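You operate a simulated robot arm through the tools that you are given. There is no shell and no other tool. Be economical: measure what you need, move in short steps, check, and stop when the job is done.

Carry out the task below with a simulated robot arm. There is one attempt and no reset: what you move stays moved.

TASK
Put the rod spacer from the steel top and the green pipe cap from the steel top in the wooden crate.

It is judged by the outcome, as a careful person would: the job done as asked, and still so three seconds after it is handed in. It fails if anything else is knocked over, pushed out of place, dropped, spilled or broken.

THE ROBOT
A 7-joint arm with a two-finger parallel gripper, fixed in place. Base frame: the origin is at the foot of the arm, x ahead of it, y to its left, z up; the work surface is at about z = 0. Lengths are in mm, angles in rad, forces in N, time in s.
With the tool pointing down near the work surface it reaches from about 240 to 620 mm from the base axis. Its first joint turns from -1.152 to 1.152 rad. Payload 2.6 kg.
Tool frame: the origin (TCP) lies between the finger pads and is the grasp point; the fingertips stand 30 mm ahead of it; z points along the fingers, y is the line along which they close. The gripper opens to 94 mm. The fingers are 28 mm wide and 10 mm thick; the gripper's body (50 by 96 mm) begins 55 mm behind the TCP.
Orientation is told as [roll, pitch, yaw] about the base's x, y, z axes, in that order, counted from this pose: with the fingers straight down and closing along the base's y, the tool's x points along the base's -x, its y along +y and its z along -z.

THE INTERFACE
- The arm moves only by the tool apply_moves. Its argument "deltas" is a list of rows, each an object (a shift or turn left out is 0, a gripper value left out holds the last) with "hand": the gripper command, from -1 (fully open) to 1 (shut), values between in proportion; "dp": the shift along the base's x, y, z in mm, a list of three; "turn": the turn, a rotation vector about the base's x, y, z in rad, a list of three. In form: [{"hand": hand, "dp": [dx, dy, dz], "turn": [wx, wy, wz]}, ...]. A call has 1 to 8 rows; each row shifts and turns the commanded pose from where the row before left it. A row lasts 0.2 s, in which the tool goes at most 50 mm and 0.15 rad; a call with a longer step from one row to the next is refused whole, and so is a gripper value outside its range. A pose out of reach is approached as far as the arm can. The call stops where the force on the tool passes 40 N (or 10 N more than at its start, if that is more) or the arm is blocked; 0.2 s more then pass. The fingers move at their own pace (about 72 mm/s each) and stop on an object; they squeeze with about 39 N. The grip force told is the motor's: it shows also when the fingers shut on nothing. Time passes only in rows, and 0.2 s behind the last, so rows that do not move let the fingers close. It gives the time, the measured TCP pose, the force on the tool (base axes), the opening and the grip force at its end, in the units of the frame above (readings bear some noise).
- Cameras (640 x 400 px; columns grow to the right, rows downward): "scene" is fixed at [16.4, 421.2, 568]; the picture's right is [-0.91, -0.42, 0.00], its down [-0.23, 0.49, -0.84] and it looks along [0.35, -0.76, -0.55] (base axes); focal length 317 px, centre (320, 200). "wrist" rides on the gripper at [-37, 0, -58] in the tool frame; the picture's right is [0.00, -1.00, 0.00], its down [0.97, 0.00, -0.24] and it looks along [0.24, 0.00, 0.97] (tool axes); focal length 218 px, centre (320, 200).
- snapshot(camera): a new picture of that camera. No time passes.
- point_at(camera, pixels): there is no depth. For up to 12 entries [column, row, z] of the newest picture of that camera ("zoom" is the newest enlarged one), the place [x, y] in the base frame at which the ray of that pixel passes the height z, good to about 3 mm. No time passes.
- close_up(camera, box): a new picture of the part [left, top, right, bottom] of that camera's present view, enlarged. No time passes.
- sign_off(): hands the job in; it is judged then, once.

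Work in short steps. Measure before you move; look again where a grasp or a placing could have gone wrong, and mend it. You have 60 turns and 26 pictures in all, the two below and enlarged ones among them. Open the gripper and draw the arm clear of the work before you hand the job in, unless the task says otherwise; then end with one line.

The tools are called after ">>>" as name(argument=value, ...) on one line, values as JSON. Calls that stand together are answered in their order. apply_moves: Moves the arm, as the interface text tells. Its arguments: {"type":"object","properties":{"deltas":{"type":"array","items":{"type":"object","properties":{"hand":{"type":"number"},"dp":{"type":"array","items":{"type":"number"}},"turn":{"type":"array","items":{"type":"number"}}}}}},"required":["deltas"]} The other tools are called the same way: snapshot (camera) takes a picture; point_at (camera, pixels) gives the place at which the rays of pixels pass given heights; close_up (camera, box) takes an enlarged picture of a part of a camera's view; sign_off () hands the job in.

At the start:

```text
time_s: 0.0
tcp_pos: [294.7, -210.2, 393.0]
ee_rot: [0.0, 0.002, 0.0]
force: [0.7, -0.7, 0.6]
opening: 93.9
gripper_force: 0.1
```

scene: 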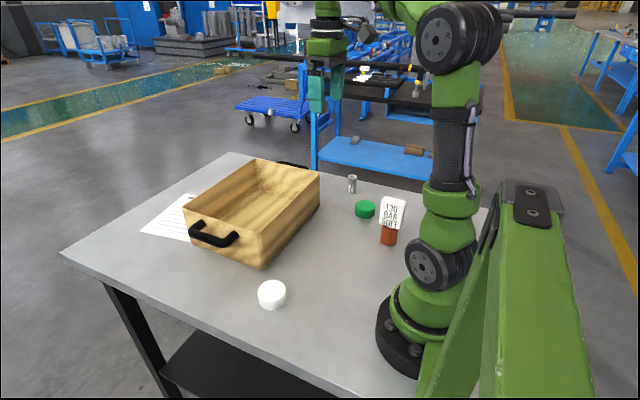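
wrist: 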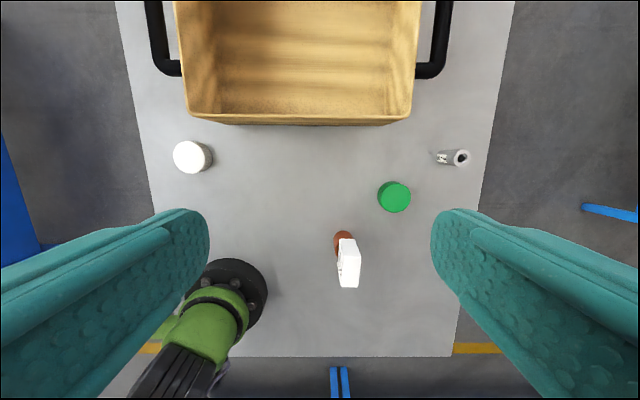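

The wrist view shows the green cap at about (394,197) and the spacer at about (453,158). I'll enlarge both and measure their positions.

>>> close_up(camera="scene", box=[300, 150, 460, 250])

>>> close_up(camera="wrist", box=[320, 120, 480, 220])

>>> point_at(camera="wrist", pixels=[[394, 197, 20], [462, 157, 40], [440, 158, 0], [190, 157, 30], [186, 112, 100], [411, 117, 100], [176, 2, 100], [437, 75, 60], [345, 240, 0]])

>>> point_at(camera="scene", pixels=[[352, 192, 0], [352, 177, 40], [365, 217, 0], [365, 205, 20], [262, 268, 0], [257, 228, 80], [320, 172, 80], [258, 158, 80], [183, 207, 80], [388, 243, 0]])

```text
4.00 times, centred on (380, 200) of scene
```

zoom: 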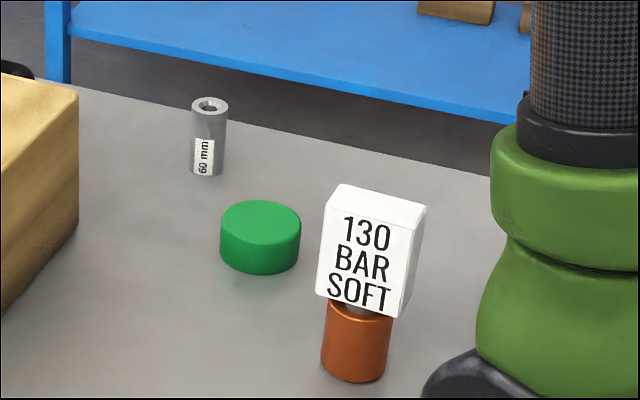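

```text
4.00 times, centred on (400, 170) of wrist
```

zoom: 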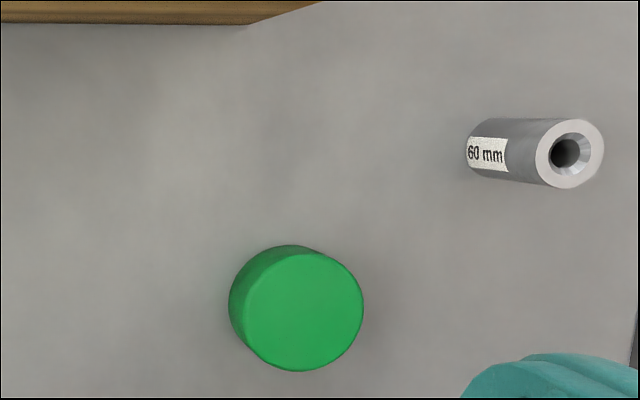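

```text
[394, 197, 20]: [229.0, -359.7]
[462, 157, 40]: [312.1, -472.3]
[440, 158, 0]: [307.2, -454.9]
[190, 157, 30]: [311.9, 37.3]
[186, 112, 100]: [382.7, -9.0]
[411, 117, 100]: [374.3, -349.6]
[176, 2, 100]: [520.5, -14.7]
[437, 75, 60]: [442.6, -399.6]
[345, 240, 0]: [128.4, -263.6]
```

```text
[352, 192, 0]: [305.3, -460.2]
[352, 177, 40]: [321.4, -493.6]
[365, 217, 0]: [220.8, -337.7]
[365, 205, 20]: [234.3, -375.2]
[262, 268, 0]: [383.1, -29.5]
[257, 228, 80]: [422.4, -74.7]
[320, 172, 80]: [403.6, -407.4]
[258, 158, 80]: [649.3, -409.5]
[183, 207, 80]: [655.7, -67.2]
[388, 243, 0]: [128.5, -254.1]
```

Next I'll enlarge the crate in the scene view to find its rim and floor.

>>> close_up(camera="scene", box=[140, 140, 340, 280])

>>> point_at(camera="wrist", pixels=[[378.5, 197, 25], [411, 197, 25], [394, 181, 25], [394, 213, 25], [462, 158, 60], [454, 158, 60], [471, 158, 60], [230, 122, 0], [379, 125, 0]])

```text
2.86 times, centred on (240, 210) of scene
```

zoom: 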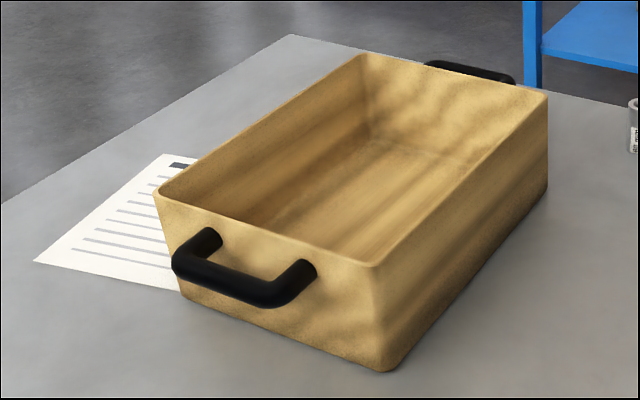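

```text
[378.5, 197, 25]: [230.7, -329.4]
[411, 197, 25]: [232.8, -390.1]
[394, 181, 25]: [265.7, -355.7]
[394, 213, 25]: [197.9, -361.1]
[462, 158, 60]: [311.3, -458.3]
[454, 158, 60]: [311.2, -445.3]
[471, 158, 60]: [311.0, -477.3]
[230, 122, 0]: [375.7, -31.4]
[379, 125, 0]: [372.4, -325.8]
```

>>> point_at(camera="zoom", pixels=[[374, 265, 80], [374, 265, 100], [374, 265, 120], [155, 193, 80], [155, 193, 100], [362, 53, 100], [547, 95, 80], [547, 95, 100], [380, 370, 0], [547, 190, 0], [365, 140, 10], [240, 222, 10]])

>>> point_at(camera="wrist", pixels=[[188, 115, 80], [188, 115, 100], [188, 115, 120], [411, 117, 80], [411, 117, 120], [232, 85, 10], [385, 85, 10]])

```text
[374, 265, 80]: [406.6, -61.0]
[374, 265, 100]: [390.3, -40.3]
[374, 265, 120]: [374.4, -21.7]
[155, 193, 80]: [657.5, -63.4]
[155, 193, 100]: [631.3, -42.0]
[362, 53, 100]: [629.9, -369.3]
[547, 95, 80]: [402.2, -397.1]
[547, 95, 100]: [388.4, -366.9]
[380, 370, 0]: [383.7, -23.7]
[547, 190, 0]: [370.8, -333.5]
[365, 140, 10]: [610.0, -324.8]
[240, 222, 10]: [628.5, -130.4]
```

```text
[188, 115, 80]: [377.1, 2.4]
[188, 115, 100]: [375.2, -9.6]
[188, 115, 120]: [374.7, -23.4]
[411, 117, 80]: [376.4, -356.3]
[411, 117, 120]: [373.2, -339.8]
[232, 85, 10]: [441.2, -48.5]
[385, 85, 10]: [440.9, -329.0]
```

Crate rim is at about z=120, spanning x 374–605 and y -22 to -340; the spacer stands at about (308,-459) and is 60 tall. I'll move above the spacer with the gripper open.

>>> apply_moves(deltas=[{"hand": -1, "dp": [2.2, -41.5, -20]}, {"dp": [2.2, -41.5, -25]}, {"dp": [2.2, -41.5, -25]}, {"dp": [2.2, -41.5, -25]}, {"dp": [2.2, -41.5, -25]}, {"dp": [2.2, -41.5, -25]}, {"dp": [0, 0, -45]}, {"dp": [0, 0, 0]}])

>>> snapshot(camera="wrist")

```text
time_s: 1.8
tcp_pos: [306.5, -458.4, 202.5]
ee_rot: [0.001, 0.001, 0.001]
force: [0.1, 0.2, -0.7]
opening: 94.1
gripper_force: 0.2
```

```text
20 pictures are left
```

wrist: 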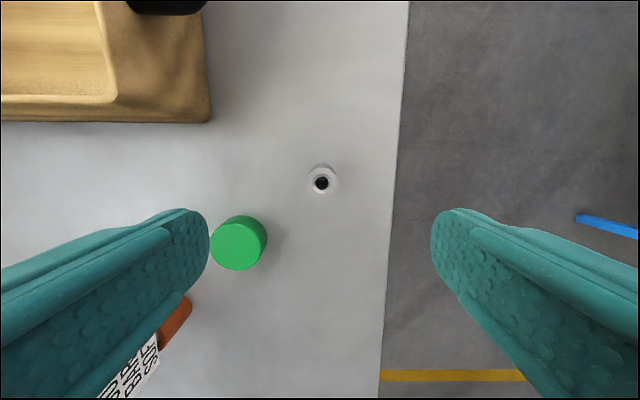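

>>> point_at(camera="wrist", pixels=[[321, 182, 60], [309, 182, 60], [334, 182, 60], [238, 246, 25], [211, 246, 25], [265, 246, 25]])

```text
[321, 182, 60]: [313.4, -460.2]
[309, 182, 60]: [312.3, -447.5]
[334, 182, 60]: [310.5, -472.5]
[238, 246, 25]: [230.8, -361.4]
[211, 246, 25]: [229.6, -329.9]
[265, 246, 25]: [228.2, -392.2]
```

Spacer axis is at about (311,-460), diameter about 25. I'll descend to TCP z≈40.

>>> apply_moves(deltas=[{"dp": [4.5, -1.6, -40]}, {"dp": [0, 0, -40]}, {"dp": [0, 0, -40]}, {"dp": [0, 0, -25]}, {"dp": [0, 0, -17]}, {"dp": [0, 0, 0]}])

>>> snapshot(camera="wrist")

```text
time_s: 3.2
tcp_pos: [313.2, -458.3, 41.3]
ee_rot: [0.002, 0.0, 0.001]
force: [-0.5, 0.1, -0.2]
opening: 93.9
gripper_force: 0.1
```

```text
19 pictures are left
```

wrist: 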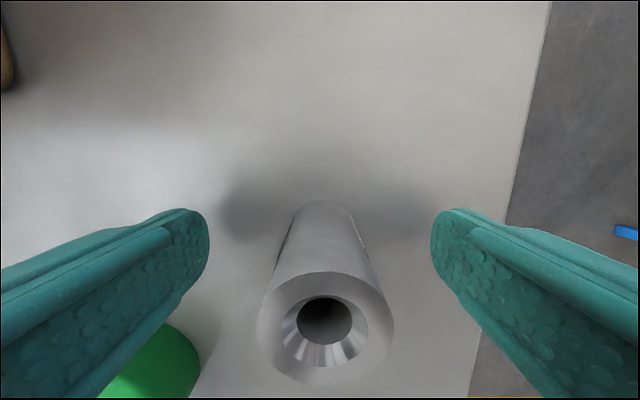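

>>> point_at(camera="wrist", pixels=[[325, 326, 60], [327, 210, 0]])

```text
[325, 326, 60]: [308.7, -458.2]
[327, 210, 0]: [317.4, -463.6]
```

The spacer sits well between the pads, so I'll close and then lift a little.

>>> apply_moves(deltas=[{"dp": [-2, 0, 0], "hand": -0.3}, {"hand": 1}, {}, {}, {}, {"dp": [0, 0, 20]}, {}])

>>> snapshot(camera="wrist")

```text
time_s: 4.8
tcp_pos: [309.6, -458.6, 59.7]
ee_rot: [0.001, 0.001, -0.001]
force: [0.2, -0.2, -2.2]
opening: 29.1
gripper_force: 38.8
```

```text
18 pictures are left
```

wrist: 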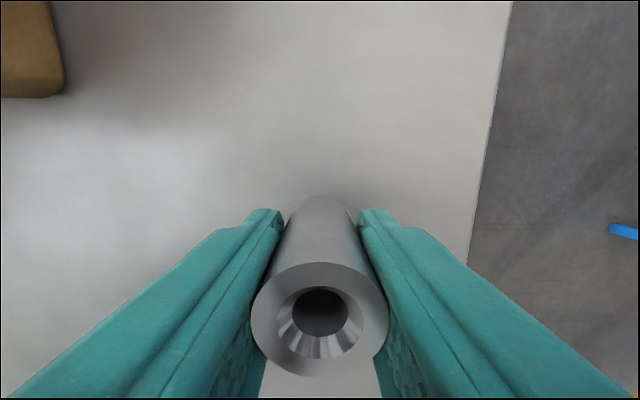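

It's held (29 mm opening, 39 N). I'll lift to z≈240 and then carry it over the crate.

>>> apply_moves(deltas=[{"dp": [0, 0, 45]}, {"dp": [0, 0, 45]}, {"dp": [0, 0, 45]}, {"dp": [0, 0, 45]}, {"dp": [28, 35, 0]}, {"dp": [28, 35, 0]}, {"dp": [28, 35, 0]}, {}])

>>> apply_moves(deltas=[{"dp": [28, 35, 0]}, {"dp": [28, 35, 0]}, {"dp": [28, 35, 0]}, {}])

>>> snapshot(camera="wrist")

>>> snapshot(camera="scene")

```text
time_s: 6.6
tcp_pos: [393.1, -355.8, 240.9]
ee_rot: [-0.001, -0.001, -0.002]
force: [0.8, -0.1, -2.9]
opening: 28.9
gripper_force: 39.5
```

```text
time_s: 7.6
tcp_pos: [477.3, -247.4, 242.9]
ee_rot: [0.0, 0.0, -0.002]
force: [0.2, -0.2, -2.0]
opening: 29.2
gripper_force: 39.0
```

```text
17 pictures are left
```

wrist: 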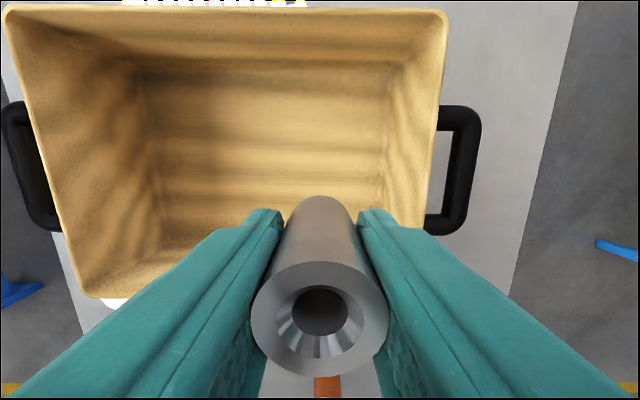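

```text
16 pictures are left
```

scene: 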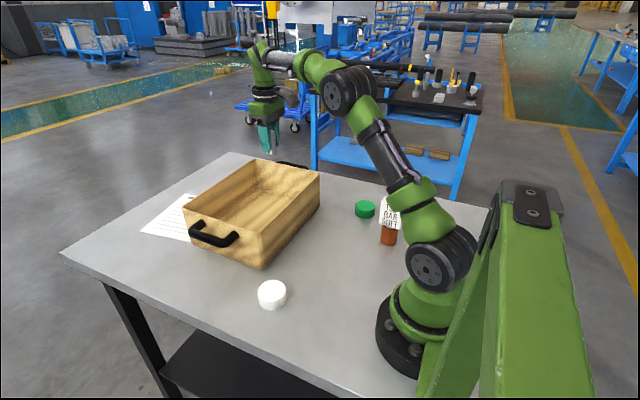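

>>> point_at(camera="wrist", pixels=[[440, 12, 120], [8, 15, 120], [85, 295, 120], [425, 227, 120], [145, 60, 10], [395, 60, 10], [385, 210, 10], [155, 245, 10]])

```text
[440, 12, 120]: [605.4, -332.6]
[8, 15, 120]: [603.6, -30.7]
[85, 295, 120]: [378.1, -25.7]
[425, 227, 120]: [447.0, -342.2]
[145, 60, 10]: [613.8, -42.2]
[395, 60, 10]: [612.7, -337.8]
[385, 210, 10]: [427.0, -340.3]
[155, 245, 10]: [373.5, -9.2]
```

The crate interior spans about x 380–600, y -30 to -335, so the spacer at (477,-247) is inside. I'll descend, going slowly near the floor.

>>> apply_moves(deltas=[{"dp": [0, 0, -45]}, {"dp": [0, 0, -45]}, {"dp": [0, 0, -40]}, {"dp": [0, 0, -25]}, {"dp": [0, 0, -15]}, {"dp": [0, 0, -8]}, {}])

>>> apply_moves(deltas=[{"dp": [0, 0, -4]}, {"dp": [0, 0, -3]}, {"dp": [0, 0, -3]}, {}])

```text
time_s: 9.2
tcp_pos: [478.7, -250.0, 61.8]
ee_rot: [0.0, 0.0, 0.0]
force: [0.7, -0.3, -2.5]
opening: 29.3
gripper_force: 38.8
```

```text
time_s: 10.2
tcp_pos: [478.6, -249.5, 50.7]
ee_rot: [0.0, -0.002, 0.0]
force: [-0.1, -0.7, -2.7]
opening: 29.0
gripper_force: 38.9
```

>>> apply_moves(deltas=[{"dp": [0, 0, -2]}, {"dp": [0, 0, -2]}, {}])

```text
time_s: 11.0
tcp_pos: [478.1, -250.3, 48.7]
ee_rot: [0.002, 0.001, 0.0]
force: [-0.1, 0.5, -3.0]
opening: 29.3
gripper_force: 39.0
```

>>> apply_moves(deltas=[{"dp": [0, 0, -2]}, {"dp": [0, 0, -2]}, {}])

```text
time_s: 11.8
tcp_pos: [480.3, -250.7, 46.3]
ee_rot: [-0.001, -0.003, -0.002]
force: [-6.6, 3.0, 16.9]
opening: 29.3
gripper_force: 38.6
```

Contact with the floor shows (17 N up). I'll raise 1.5 mm, release gently and withdraw straight up.

>>> apply_moves(deltas=[{"dp": [0, 0, 2]}, {"hand": 0.0}, {"hand": -0.5}, {}, {"dp": [0, 0, 40]}, {"dp": [0, 0, 45]}, {"dp": [0, 0, 45]}, {"dp": [0, 0, 45]}])

>>> snapshot(camera="wrist")

```text
time_s: 13.6
tcp_pos: [479.2, -248.7, 224.4]
ee_rot: [-0.002, 0.001, -0.001]
force: [0.3, -0.1, 0.6]
opening: 70.5
gripper_force: 0.1
```

```text
15 pictures are left
```

wrist: 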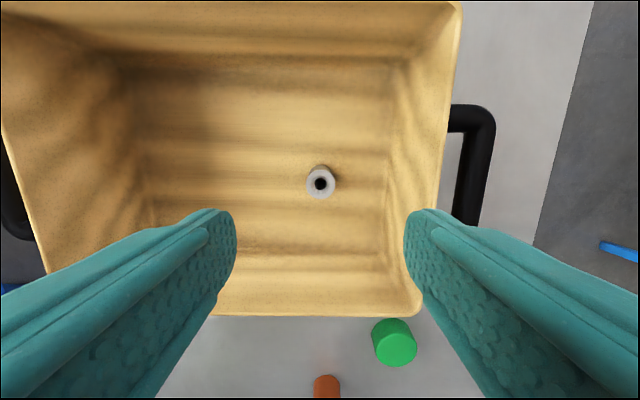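

The spacer stands upright in the crate. Now I'll move above the green cap at about (230,-361).

>>> apply_moves(deltas=[{"hand": -1, "dp": [-41.5, -18.7, 0]}, {"dp": [-41.5, -18.7, 0]}, {"dp": [-41.5, -18.7, 0]}, {"dp": [-41.5, -18.7, 0]}, {"dp": [-41.5, -18.7, 0]}, {"dp": [-41.5, -18.7, 0]}, {"dp": [0, 0, -45]}, {}])

>>> snapshot(camera="wrist")

```text
time_s: 15.4
tcp_pos: [229.0, -361.0, 179.8]
ee_rot: [0.0, 0.001, -0.002]
force: [0.2, -0.6, -0.1]
opening: 93.9
gripper_force: 0.0
```

```text
14 pictures are left
```

wrist: 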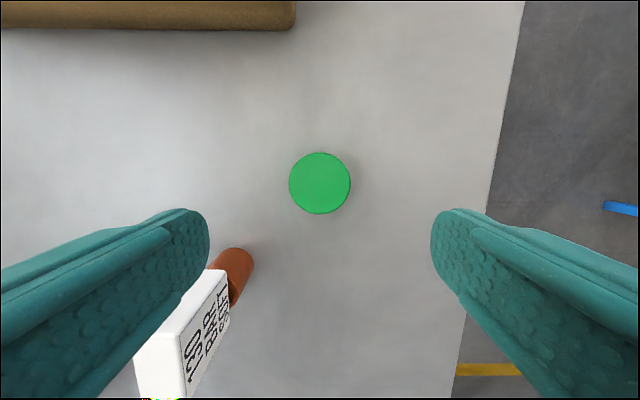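

>>> point_at(camera="wrist", pixels=[[320, 183, 27], [289, 183, 27], [351, 183, 27], [320, 152, 27], [320, 214, 27], [238, 250, 40], [250, 280, 40], [229, 278, 100], [229, 320, 100], [180, 398, 100]])

>>> close_up(camera="scene", box=[330, 160, 450, 260])

```text
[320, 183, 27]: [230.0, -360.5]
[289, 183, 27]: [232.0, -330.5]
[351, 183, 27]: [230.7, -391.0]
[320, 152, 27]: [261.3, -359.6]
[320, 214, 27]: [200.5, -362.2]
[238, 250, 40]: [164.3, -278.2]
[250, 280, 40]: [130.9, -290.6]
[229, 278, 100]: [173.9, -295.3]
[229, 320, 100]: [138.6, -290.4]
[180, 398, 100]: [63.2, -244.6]
```

```text
4.00 times, centred on (390, 210) of scene
```

zoom: 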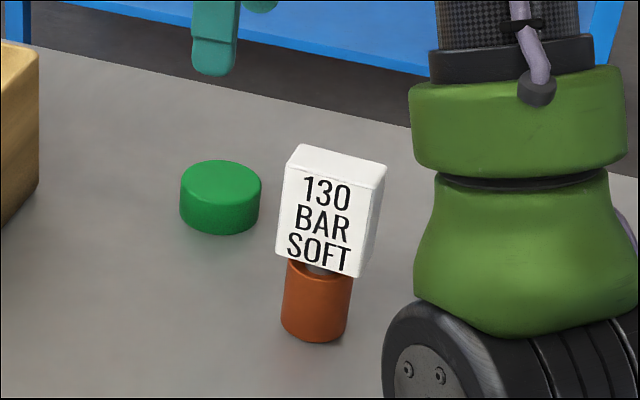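

The cap centre is (230,-361), diameter about 61. The labelled part stays at x<175, y>-296, clear of the gripper. I'll descend to TCP z≈36.

>>> apply_moves(deltas=[{"dp": [1, 0.3, -40]}, {"dp": [0, 0, -40]}, {"dp": [0, 0, -30]}, {"dp": [0, 0, -20]}, {"dp": [0, 0, -14]}, {}])

>>> snapshot(camera="wrist")

```text
time_s: 16.8
tcp_pos: [231.4, -360.7, 32.6]
ee_rot: [-0.001, 0.0, -0.001]
force: [0.4, -0.1, -0.1]
opening: 94.2
gripper_force: 0.1
```

```text
12 pictures are left
```

wrist: 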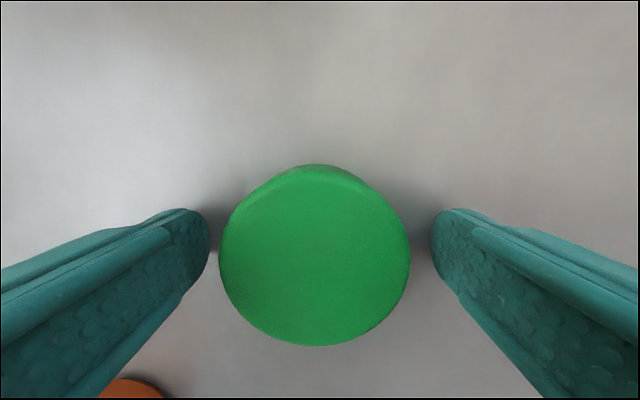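

Cap is centred between the pads. I'll close and lift slightly.

>>> apply_moves(deltas=[{"hand": 0}, {"hand": 1}, {}, {}, {"dp": [0, 0, 20]}, {}])

>>> snapshot(camera="wrist")

```text
time_s: 18.2
tcp_pos: [230.7, -361.0, 52.2]
ee_rot: [-0.001, -0.002, 0.0]
force: [-0.4, -0.5, 0.1]
opening: 59.4
gripper_force: 39.2
```

```text
11 pictures are left
```

wrist: 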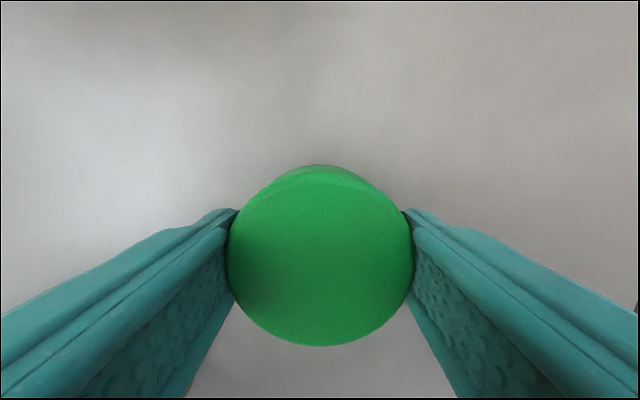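

It's held (59 mm opening). I'll lift and carry it to about (490,-125).

>>> apply_moves(deltas=[{"dp": [0, 0, 45]}, {"dp": [0, 0, 45]}, {"dp": [0, 0, 45]}, {"dp": [0, 0, 45]}, {"dp": [32.4, 29.5, 0]}, {"dp": [32.4, 29.5, 0]}, {"dp": [32.4, 29.5, 0]}, {"dp": [32.4, 29.5, 0]}])

>>> apply_moves(deltas=[{"dp": [32.4, 29.5, 0]}, {"dp": [32.4, 29.5, 0]}, {"dp": [32.4, 29.5, 0]}, {"dp": [32.4, 29.5, 0]}, {}])

>>> snapshot(camera="wrist")

```text
time_s: 20.0
tcp_pos: [359.9, -244.5, 231.4]
ee_rot: [0.0, 0.0, 0.0]
force: [0.2, 0.2, -0.6]
opening: 59.1
gripper_force: 39.0
```

```text
time_s: 21.2
tcp_pos: [489.2, -124.8, 232.0]
ee_rot: [0.001, 0.0, -0.002]
force: [-0.6, 0.7, 0.3]
opening: 59.2
gripper_force: 38.7
```

```text
10 pictures are left
```

wrist: 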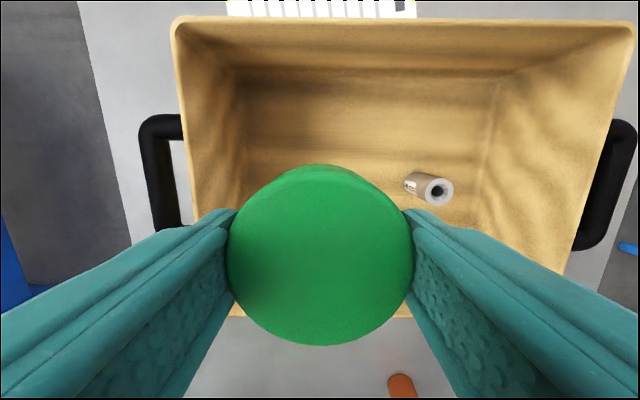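

The spot is clear of the spacer (at (428,188) in the picture). I'll descend to about z=50, then step slowly.

>>> apply_moves(deltas=[{"dp": [0, 0, -45]}, {"dp": [0, 0, -45]}, {"dp": [0, 0, -40]}, {"dp": [0, 0, -30]}, {"dp": [0, 0, -17]}, {"dp": [0, 0, -5]}, {}])

>>> apply_moves(deltas=[{"dp": [0, 0, -3]}, {"dp": [0, 0, -3]}, {"dp": [0, 0, -2]}, {}])

```text
time_s: 22.8
tcp_pos: [489.3, -125.4, 50.7]
ee_rot: [0.0, 0.0, 0.0]
force: [0.2, 0.0, -0.5]
opening: 59.2
gripper_force: 38.8
```

```text
time_s: 23.8
tcp_pos: [489.1, -125.6, 43.4]
ee_rot: [-0.001, 0.0, 0.0]
force: [0.5, 0.3, -0.8]
opening: 59.0
gripper_force: 38.7
```

>>> apply_moves(deltas=[{"dp": [0, 0, -2]}, {"dp": [0, 0, -1.5]}, {}])

```text
time_s: 24.6
tcp_pos: [490.4, -124.0, 38.5]
ee_rot: [0.0, 0.0, 0.0]
force: [0.4, 0.6, -0.2]
opening: 59.3
gripper_force: 39.0
```

>>> apply_moves(deltas=[{"dp": [0, 0, -1]}, {}])

```text
time_s: 25.2
tcp_pos: [491.0, -125.1, 38.5]
ee_rot: [-0.001, 0.0, 0.001]
force: [-0.5, 0.5, -1.0]
opening: 59.2
gripper_force: 39.0
```

>>> apply_moves(deltas=[{"dp": [0, 0, -1.5]}, {}])

```text
time_s: 25.8
tcp_pos: [490.8, -125.7, 38.3]
ee_rot: [-0.001, 0.0, 0.0]
force: [-1.4, 0.6, 7.0]
opening: 59.4
gripper_force: 39.0
```

Floor contact at 7 N. I'll release, withdraw straight up and draw back.

>>> apply_moves(deltas=[{"hand": 0}, {"hand": -0.7}, {}, {"dp": [0, 0, 40]}, {"dp": [0, 0, 45]}, {"dp": [0, 0, 45]}, {"dp": [0, 0, 45]}, {"dp": [0, 0, 45]}])

>>> apply_moves(deltas=[{"hand": -1, "dp": [-35, -10, 25]}, {"dp": [-35, -10, 25]}, {"dp": [-35, -10, 25]}, {"dp": [-35, -10, 25]}, {}])

>>> snapshot(camera="wrist")

>>> snapshot(camera="scene")

```text
time_s: 27.6
tcp_pos: [488.7, -123.3, 257.4]
ee_rot: [0.0, 0.0, 0.002]
force: [-0.1, -0.8, -0.8]
opening: 79.7
gripper_force: 0.1
```

```text
time_s: 28.8
tcp_pos: [349.6, -166.5, 360.2]
ee_rot: [0.001, 0.0, 0.0]
force: [0.3, 0.1, 0.1]
opening: 93.8
gripper_force: 0.0
```

```text
9 pictures are left
```

wrist: 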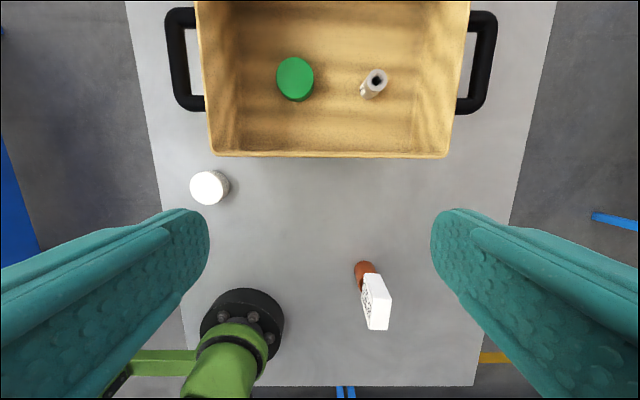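

```text
8 pictures are left
```

scene: 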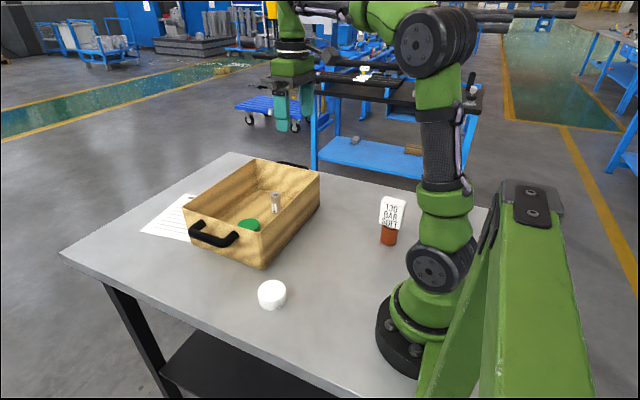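

Both parts are in the crate, nothing else has moved, and the open gripper is clear, so I'm handing in.

>>> sign_off()

```text
The job is handed in.
```

The rod spacer and the green pipe cap are both in the wooden crate, nothing else was moved, and the arm is drawn clear with the gripper open.
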